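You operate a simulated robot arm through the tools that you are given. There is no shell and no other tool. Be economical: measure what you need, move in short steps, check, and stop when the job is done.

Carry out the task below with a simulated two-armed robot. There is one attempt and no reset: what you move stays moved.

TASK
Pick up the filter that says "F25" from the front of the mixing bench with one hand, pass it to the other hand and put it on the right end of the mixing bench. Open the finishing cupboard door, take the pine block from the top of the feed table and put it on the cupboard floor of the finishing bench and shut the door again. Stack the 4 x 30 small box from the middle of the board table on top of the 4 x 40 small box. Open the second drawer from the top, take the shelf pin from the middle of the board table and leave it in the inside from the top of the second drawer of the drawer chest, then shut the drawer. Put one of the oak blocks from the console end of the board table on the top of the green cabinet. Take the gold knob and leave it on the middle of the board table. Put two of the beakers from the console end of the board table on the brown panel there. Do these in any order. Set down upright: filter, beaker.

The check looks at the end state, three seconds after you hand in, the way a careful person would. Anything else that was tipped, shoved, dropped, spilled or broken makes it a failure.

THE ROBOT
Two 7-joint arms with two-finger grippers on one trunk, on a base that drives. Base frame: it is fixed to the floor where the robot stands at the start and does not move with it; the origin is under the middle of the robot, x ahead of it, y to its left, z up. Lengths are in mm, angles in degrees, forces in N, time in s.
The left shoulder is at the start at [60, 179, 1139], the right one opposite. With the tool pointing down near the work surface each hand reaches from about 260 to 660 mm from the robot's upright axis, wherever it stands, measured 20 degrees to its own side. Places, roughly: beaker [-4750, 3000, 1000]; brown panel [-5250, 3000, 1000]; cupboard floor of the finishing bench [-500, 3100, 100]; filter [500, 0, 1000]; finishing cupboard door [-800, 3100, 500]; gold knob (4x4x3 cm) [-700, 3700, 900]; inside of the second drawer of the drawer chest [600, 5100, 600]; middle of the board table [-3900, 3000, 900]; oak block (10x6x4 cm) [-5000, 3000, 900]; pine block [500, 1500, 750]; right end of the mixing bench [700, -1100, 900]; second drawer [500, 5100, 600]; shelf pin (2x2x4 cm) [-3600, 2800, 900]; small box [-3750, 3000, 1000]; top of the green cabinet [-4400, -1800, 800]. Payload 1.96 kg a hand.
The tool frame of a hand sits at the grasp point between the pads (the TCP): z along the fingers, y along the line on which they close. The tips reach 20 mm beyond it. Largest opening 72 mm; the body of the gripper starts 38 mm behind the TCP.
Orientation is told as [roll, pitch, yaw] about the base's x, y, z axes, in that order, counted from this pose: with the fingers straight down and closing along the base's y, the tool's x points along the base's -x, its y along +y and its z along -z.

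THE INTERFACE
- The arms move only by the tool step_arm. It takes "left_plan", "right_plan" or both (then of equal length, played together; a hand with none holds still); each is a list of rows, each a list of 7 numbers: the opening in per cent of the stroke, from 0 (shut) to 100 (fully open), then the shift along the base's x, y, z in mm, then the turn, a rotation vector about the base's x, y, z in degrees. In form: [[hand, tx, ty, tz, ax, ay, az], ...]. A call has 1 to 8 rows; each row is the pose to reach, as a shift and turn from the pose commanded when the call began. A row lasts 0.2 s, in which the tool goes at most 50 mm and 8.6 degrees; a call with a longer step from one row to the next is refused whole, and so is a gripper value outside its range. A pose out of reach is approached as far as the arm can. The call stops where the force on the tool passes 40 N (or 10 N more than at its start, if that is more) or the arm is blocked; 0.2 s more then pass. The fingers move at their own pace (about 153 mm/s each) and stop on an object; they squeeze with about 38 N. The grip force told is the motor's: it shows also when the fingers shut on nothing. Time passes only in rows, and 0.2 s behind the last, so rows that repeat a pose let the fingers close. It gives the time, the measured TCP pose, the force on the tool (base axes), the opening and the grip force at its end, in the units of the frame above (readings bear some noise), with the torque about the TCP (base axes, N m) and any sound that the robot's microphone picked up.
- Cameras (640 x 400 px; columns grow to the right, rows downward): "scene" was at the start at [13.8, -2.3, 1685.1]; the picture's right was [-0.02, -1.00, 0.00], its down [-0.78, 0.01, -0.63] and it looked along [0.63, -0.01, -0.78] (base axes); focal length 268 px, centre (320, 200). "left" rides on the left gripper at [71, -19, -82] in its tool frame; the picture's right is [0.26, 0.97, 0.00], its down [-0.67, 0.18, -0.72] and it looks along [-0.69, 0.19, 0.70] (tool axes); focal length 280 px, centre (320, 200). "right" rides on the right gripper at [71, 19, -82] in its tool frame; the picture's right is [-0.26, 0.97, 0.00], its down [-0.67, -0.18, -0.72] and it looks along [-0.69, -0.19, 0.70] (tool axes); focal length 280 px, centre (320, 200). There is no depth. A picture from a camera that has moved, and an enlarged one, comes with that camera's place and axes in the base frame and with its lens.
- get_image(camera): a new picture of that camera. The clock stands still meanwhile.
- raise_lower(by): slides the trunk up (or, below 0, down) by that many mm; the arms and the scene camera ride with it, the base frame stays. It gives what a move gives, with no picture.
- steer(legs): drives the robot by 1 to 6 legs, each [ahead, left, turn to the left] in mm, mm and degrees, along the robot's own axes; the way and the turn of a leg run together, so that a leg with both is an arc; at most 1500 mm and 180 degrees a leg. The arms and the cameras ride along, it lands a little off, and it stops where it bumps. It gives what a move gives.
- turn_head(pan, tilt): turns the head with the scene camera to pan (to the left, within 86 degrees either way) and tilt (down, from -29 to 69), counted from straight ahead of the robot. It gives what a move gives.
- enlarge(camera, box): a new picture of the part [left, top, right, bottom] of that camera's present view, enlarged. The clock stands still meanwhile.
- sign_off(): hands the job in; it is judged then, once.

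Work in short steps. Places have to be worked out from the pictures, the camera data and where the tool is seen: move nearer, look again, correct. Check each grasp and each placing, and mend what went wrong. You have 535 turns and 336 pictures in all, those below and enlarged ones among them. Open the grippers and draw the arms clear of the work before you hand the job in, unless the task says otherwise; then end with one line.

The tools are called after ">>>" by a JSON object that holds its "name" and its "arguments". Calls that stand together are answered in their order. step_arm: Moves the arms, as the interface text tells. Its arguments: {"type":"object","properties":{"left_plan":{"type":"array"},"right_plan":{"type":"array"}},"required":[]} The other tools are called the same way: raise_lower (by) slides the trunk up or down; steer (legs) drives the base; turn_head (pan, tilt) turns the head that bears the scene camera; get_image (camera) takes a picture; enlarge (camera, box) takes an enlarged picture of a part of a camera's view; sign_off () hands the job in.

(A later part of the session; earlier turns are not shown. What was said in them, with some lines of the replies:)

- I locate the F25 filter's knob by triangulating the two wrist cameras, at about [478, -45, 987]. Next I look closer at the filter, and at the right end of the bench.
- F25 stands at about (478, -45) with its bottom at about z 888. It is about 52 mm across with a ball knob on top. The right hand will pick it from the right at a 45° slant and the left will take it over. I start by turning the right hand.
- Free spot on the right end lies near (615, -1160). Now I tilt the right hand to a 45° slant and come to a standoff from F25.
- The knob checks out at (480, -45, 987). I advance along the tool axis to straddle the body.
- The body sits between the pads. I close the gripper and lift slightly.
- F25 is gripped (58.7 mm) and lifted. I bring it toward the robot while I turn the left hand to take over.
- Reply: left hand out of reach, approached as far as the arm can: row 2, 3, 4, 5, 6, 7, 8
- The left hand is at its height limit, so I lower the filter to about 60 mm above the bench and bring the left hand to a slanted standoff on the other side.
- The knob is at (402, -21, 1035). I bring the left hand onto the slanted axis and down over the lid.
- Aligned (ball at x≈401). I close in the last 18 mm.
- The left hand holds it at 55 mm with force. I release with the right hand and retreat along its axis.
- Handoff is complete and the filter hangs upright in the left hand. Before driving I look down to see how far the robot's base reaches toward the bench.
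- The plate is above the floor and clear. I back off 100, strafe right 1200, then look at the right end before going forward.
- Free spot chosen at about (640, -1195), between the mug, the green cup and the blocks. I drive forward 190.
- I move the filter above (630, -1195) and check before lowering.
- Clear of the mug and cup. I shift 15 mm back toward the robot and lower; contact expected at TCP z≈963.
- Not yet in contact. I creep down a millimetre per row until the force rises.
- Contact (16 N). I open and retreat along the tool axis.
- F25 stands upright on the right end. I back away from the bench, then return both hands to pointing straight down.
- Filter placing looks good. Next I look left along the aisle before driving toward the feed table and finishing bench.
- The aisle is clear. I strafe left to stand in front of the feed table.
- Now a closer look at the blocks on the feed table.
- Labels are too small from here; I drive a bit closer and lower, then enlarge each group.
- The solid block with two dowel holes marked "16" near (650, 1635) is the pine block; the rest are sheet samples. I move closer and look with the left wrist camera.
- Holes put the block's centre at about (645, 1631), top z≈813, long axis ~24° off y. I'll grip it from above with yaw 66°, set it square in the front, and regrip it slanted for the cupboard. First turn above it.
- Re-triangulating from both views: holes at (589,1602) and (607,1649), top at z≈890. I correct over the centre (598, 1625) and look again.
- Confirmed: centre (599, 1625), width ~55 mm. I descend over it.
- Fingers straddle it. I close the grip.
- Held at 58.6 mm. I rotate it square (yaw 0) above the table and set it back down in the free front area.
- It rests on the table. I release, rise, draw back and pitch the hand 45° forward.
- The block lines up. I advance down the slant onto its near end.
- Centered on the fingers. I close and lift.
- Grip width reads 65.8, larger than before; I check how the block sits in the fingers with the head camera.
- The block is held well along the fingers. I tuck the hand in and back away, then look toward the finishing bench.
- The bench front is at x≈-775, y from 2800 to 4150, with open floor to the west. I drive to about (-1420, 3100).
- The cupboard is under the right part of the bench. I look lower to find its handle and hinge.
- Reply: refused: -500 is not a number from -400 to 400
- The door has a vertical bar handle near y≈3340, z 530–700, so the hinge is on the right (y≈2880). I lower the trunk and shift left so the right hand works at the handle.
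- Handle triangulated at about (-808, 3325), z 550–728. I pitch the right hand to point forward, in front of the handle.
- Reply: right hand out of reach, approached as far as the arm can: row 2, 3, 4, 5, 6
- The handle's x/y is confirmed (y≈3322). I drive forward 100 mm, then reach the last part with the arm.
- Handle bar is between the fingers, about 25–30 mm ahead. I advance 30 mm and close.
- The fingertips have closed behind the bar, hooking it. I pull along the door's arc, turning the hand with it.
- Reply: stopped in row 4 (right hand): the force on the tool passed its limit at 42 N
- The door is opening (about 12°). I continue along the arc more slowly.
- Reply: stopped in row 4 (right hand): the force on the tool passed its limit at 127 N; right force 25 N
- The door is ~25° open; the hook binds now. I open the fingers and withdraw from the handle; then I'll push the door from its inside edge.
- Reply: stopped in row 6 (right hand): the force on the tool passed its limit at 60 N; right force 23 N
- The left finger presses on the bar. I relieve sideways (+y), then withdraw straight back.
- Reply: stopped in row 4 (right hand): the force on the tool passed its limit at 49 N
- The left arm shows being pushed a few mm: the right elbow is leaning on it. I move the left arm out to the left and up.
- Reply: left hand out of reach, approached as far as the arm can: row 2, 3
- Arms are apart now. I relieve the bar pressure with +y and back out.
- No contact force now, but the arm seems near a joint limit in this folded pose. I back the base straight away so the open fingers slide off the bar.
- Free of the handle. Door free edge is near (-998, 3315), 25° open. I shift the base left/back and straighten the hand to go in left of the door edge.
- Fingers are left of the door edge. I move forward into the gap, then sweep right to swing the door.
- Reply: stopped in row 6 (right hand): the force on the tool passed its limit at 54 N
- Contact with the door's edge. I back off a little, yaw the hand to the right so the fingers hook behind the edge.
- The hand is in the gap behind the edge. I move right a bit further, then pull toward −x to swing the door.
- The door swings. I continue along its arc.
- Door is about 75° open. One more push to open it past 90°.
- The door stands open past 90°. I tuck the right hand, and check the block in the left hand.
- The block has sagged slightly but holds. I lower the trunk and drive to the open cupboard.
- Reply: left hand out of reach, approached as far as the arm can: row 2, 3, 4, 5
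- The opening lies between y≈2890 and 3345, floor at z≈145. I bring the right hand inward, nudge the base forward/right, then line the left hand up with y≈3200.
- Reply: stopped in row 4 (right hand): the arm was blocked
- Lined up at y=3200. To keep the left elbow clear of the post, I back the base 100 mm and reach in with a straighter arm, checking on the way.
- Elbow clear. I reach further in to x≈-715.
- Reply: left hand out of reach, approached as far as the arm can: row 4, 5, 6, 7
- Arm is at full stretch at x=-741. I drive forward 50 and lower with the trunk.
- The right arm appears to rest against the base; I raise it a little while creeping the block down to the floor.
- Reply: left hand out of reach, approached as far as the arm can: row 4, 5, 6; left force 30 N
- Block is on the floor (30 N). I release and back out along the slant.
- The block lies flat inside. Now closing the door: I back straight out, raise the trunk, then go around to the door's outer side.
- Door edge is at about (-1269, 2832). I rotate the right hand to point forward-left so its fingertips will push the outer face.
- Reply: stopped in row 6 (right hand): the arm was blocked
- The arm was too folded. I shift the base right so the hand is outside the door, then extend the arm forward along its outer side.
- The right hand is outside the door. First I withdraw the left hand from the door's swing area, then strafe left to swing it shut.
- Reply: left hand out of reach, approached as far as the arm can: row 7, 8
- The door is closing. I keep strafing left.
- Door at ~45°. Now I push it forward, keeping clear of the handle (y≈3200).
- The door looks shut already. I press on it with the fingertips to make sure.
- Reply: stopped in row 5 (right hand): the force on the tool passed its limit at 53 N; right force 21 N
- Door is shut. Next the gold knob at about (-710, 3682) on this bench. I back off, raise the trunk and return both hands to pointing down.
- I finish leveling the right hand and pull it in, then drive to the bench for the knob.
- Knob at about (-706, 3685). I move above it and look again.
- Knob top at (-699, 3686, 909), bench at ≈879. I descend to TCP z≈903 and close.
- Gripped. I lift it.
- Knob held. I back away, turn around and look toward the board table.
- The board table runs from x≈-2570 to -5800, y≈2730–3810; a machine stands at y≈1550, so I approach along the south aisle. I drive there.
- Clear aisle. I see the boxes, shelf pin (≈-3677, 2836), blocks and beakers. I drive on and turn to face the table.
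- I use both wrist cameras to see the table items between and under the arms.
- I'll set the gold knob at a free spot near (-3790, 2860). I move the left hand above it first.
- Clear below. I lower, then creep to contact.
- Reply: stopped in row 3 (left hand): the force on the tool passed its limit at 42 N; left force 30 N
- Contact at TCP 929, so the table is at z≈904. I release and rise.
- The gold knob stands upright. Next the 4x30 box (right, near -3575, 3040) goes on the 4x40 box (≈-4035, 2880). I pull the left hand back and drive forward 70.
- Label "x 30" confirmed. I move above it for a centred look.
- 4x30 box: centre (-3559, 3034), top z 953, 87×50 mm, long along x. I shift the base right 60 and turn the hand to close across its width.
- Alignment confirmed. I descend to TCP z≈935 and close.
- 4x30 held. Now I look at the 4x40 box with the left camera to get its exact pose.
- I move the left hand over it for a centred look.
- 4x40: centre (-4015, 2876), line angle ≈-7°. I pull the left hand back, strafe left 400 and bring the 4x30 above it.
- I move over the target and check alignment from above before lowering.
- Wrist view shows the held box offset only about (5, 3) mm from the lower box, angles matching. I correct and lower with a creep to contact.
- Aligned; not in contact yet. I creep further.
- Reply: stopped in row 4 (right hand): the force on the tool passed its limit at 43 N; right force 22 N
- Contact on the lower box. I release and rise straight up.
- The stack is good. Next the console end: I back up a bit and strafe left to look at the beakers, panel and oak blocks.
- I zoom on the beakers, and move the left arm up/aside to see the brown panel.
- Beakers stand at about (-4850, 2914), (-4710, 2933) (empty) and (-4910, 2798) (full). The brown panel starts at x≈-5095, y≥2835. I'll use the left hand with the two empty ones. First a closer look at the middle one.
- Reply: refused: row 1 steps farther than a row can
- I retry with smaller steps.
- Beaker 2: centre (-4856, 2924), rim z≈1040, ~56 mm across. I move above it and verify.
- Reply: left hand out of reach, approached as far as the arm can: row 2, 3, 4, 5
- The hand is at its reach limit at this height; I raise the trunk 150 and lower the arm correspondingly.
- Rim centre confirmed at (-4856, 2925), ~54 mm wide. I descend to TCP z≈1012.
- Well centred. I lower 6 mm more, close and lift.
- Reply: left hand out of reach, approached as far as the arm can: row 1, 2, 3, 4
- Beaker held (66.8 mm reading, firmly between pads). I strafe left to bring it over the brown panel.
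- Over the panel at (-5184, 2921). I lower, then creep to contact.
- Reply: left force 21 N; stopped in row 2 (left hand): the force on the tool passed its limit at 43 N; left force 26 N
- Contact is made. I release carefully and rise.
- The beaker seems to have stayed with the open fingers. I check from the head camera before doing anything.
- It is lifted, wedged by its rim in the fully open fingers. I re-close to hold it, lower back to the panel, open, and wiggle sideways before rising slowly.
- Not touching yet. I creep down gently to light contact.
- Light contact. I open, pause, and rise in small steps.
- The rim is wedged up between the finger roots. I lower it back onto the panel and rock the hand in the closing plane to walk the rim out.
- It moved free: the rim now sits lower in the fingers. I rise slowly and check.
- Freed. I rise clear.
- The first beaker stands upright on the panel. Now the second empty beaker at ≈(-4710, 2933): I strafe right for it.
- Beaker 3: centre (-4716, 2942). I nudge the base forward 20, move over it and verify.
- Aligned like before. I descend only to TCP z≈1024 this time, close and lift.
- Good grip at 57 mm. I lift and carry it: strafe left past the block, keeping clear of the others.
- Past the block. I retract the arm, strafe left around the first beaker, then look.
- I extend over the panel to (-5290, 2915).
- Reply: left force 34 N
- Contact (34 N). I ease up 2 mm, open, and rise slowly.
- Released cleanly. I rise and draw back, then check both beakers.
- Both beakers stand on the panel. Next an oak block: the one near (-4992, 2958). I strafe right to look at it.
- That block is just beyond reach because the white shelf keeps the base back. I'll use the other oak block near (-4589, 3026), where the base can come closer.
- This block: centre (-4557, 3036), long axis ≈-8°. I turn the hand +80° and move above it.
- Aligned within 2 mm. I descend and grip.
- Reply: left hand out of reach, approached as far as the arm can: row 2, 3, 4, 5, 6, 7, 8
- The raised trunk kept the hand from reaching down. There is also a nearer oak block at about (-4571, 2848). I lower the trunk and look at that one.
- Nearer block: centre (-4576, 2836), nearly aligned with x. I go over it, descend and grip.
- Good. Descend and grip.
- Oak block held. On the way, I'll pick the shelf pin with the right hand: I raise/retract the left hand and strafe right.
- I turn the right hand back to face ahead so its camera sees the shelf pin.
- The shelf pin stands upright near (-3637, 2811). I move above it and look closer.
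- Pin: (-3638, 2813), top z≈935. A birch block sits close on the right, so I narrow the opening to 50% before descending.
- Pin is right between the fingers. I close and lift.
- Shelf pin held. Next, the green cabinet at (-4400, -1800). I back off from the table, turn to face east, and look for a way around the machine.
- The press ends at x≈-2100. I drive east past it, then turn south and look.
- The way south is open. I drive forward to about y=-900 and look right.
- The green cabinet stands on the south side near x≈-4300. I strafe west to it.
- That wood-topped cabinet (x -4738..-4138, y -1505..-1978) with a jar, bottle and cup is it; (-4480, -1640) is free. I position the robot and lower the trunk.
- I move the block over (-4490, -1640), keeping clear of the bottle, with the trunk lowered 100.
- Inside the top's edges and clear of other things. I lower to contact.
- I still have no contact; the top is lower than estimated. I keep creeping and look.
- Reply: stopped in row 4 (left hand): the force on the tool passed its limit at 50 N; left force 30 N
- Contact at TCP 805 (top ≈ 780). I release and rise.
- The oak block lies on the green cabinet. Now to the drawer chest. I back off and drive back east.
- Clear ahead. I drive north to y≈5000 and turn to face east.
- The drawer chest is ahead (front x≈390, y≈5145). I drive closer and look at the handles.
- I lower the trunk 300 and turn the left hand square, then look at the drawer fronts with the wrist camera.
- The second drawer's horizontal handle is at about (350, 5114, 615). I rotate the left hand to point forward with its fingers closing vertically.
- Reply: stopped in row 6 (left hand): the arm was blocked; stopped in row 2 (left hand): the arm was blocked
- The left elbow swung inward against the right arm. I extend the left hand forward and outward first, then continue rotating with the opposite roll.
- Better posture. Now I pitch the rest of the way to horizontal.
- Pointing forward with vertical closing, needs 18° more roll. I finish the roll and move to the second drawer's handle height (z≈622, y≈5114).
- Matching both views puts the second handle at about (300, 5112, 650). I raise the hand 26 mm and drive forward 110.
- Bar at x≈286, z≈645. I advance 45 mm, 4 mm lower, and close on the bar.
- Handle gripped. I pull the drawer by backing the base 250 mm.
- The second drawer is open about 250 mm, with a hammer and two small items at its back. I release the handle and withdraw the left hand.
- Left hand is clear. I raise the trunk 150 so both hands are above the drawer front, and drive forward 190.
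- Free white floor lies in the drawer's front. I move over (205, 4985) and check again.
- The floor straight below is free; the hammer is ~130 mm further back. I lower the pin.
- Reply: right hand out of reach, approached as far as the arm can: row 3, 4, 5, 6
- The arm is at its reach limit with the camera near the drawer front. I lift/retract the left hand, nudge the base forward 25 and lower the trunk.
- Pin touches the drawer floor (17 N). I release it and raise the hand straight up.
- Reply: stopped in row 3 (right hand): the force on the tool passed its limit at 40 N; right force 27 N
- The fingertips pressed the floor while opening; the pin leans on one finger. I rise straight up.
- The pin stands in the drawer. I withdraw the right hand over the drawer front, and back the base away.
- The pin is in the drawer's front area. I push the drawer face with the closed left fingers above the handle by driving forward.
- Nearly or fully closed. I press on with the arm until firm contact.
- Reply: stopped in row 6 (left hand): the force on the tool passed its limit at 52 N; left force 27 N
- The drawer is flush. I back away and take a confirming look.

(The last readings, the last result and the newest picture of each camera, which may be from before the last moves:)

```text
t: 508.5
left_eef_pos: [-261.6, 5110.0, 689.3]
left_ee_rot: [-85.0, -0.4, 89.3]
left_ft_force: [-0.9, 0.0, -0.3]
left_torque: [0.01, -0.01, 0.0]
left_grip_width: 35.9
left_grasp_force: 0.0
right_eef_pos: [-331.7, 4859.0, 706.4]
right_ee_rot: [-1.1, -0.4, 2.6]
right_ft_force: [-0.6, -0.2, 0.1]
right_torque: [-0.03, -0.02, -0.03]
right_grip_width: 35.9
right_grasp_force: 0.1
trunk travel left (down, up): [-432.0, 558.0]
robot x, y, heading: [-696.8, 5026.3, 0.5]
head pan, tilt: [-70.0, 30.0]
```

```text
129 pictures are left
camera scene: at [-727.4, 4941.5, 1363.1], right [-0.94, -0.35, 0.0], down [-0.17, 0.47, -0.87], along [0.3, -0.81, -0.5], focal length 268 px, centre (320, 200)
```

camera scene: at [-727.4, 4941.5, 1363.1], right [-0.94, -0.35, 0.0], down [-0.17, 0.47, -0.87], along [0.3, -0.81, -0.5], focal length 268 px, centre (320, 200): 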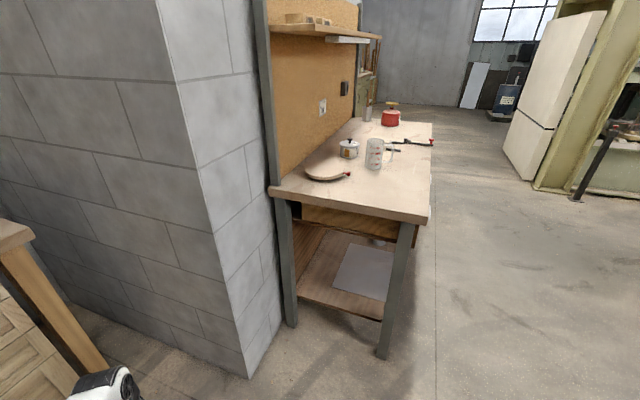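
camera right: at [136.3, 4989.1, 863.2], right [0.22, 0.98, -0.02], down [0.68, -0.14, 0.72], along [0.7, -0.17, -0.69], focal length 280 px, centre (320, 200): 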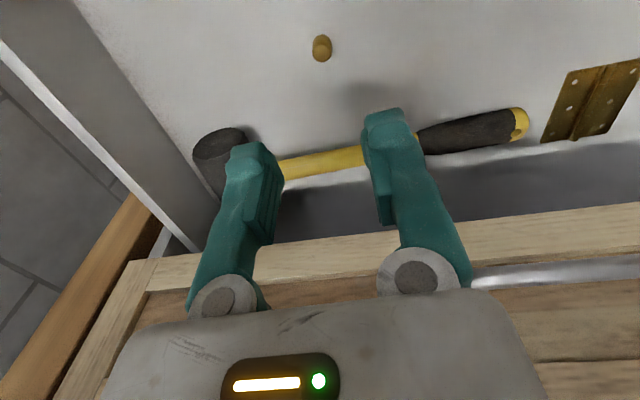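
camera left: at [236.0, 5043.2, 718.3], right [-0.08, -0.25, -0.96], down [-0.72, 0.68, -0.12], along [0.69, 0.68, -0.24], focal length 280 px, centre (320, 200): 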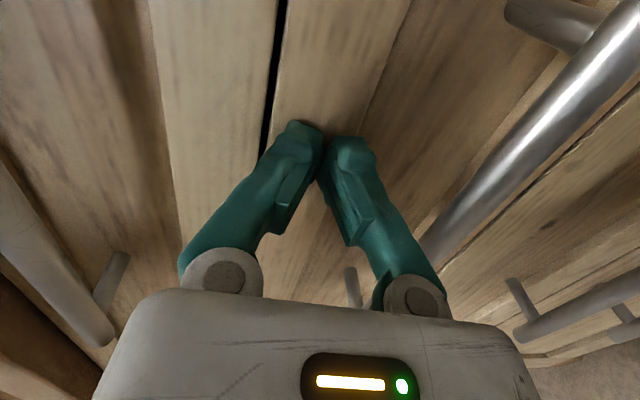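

All drawers are shut and the finishing bench looks right. I open both grippers fully, with the arms clear, and hand in.

>>> {"name": "step_arm", "arguments": {"left_plan": [[100, 0, 0, 0, 0, 0, 0], [100, 0, 0, 0, 0, 0, 0]], "right_plan": [[100, 0, 0, 0, 0, 0, 0], [100, 0, 0, 0, 0, 0, 0]]}}

>>> {"name": "sign_off", "arguments": {}}

```text
t: 509.1
left_eef_pos: [-262.2, 5109.1, 689.6]
left_ee_rot: [-85.0, -0.4, 89.3]
left_ft_force: [0.2, -0.1, 0.4]
left_torque: [0.0, 0.0, 0.0]
left_grip_width: 71.9
left_grasp_force: 0.0
right_eef_pos: [-332.9, 4858.8, 705.5]
right_ee_rot: [-1.2, -0.3, 2.6]
right_ft_force: [0.0, -0.6, 0.3]
right_torque: [-0.02, 0.0, -0.03]
right_grip_width: 72.4
right_grasp_force: 0.0
trunk travel left (down, up): [-432.0, 558.0]
robot x, y, heading: [-700.1, 5022.6, 0.1]
head pan, tilt: [-70.0, 30.0]
```

```text
The job is handed in.
```

I did all seven tasks and handed the job in. Each placing looked right in the camera at the time, but I did not go back to the mixing bench, the board table or the green cabinet for a last look, and for the pine block I took the solid block marked "16", which carries no wood name.
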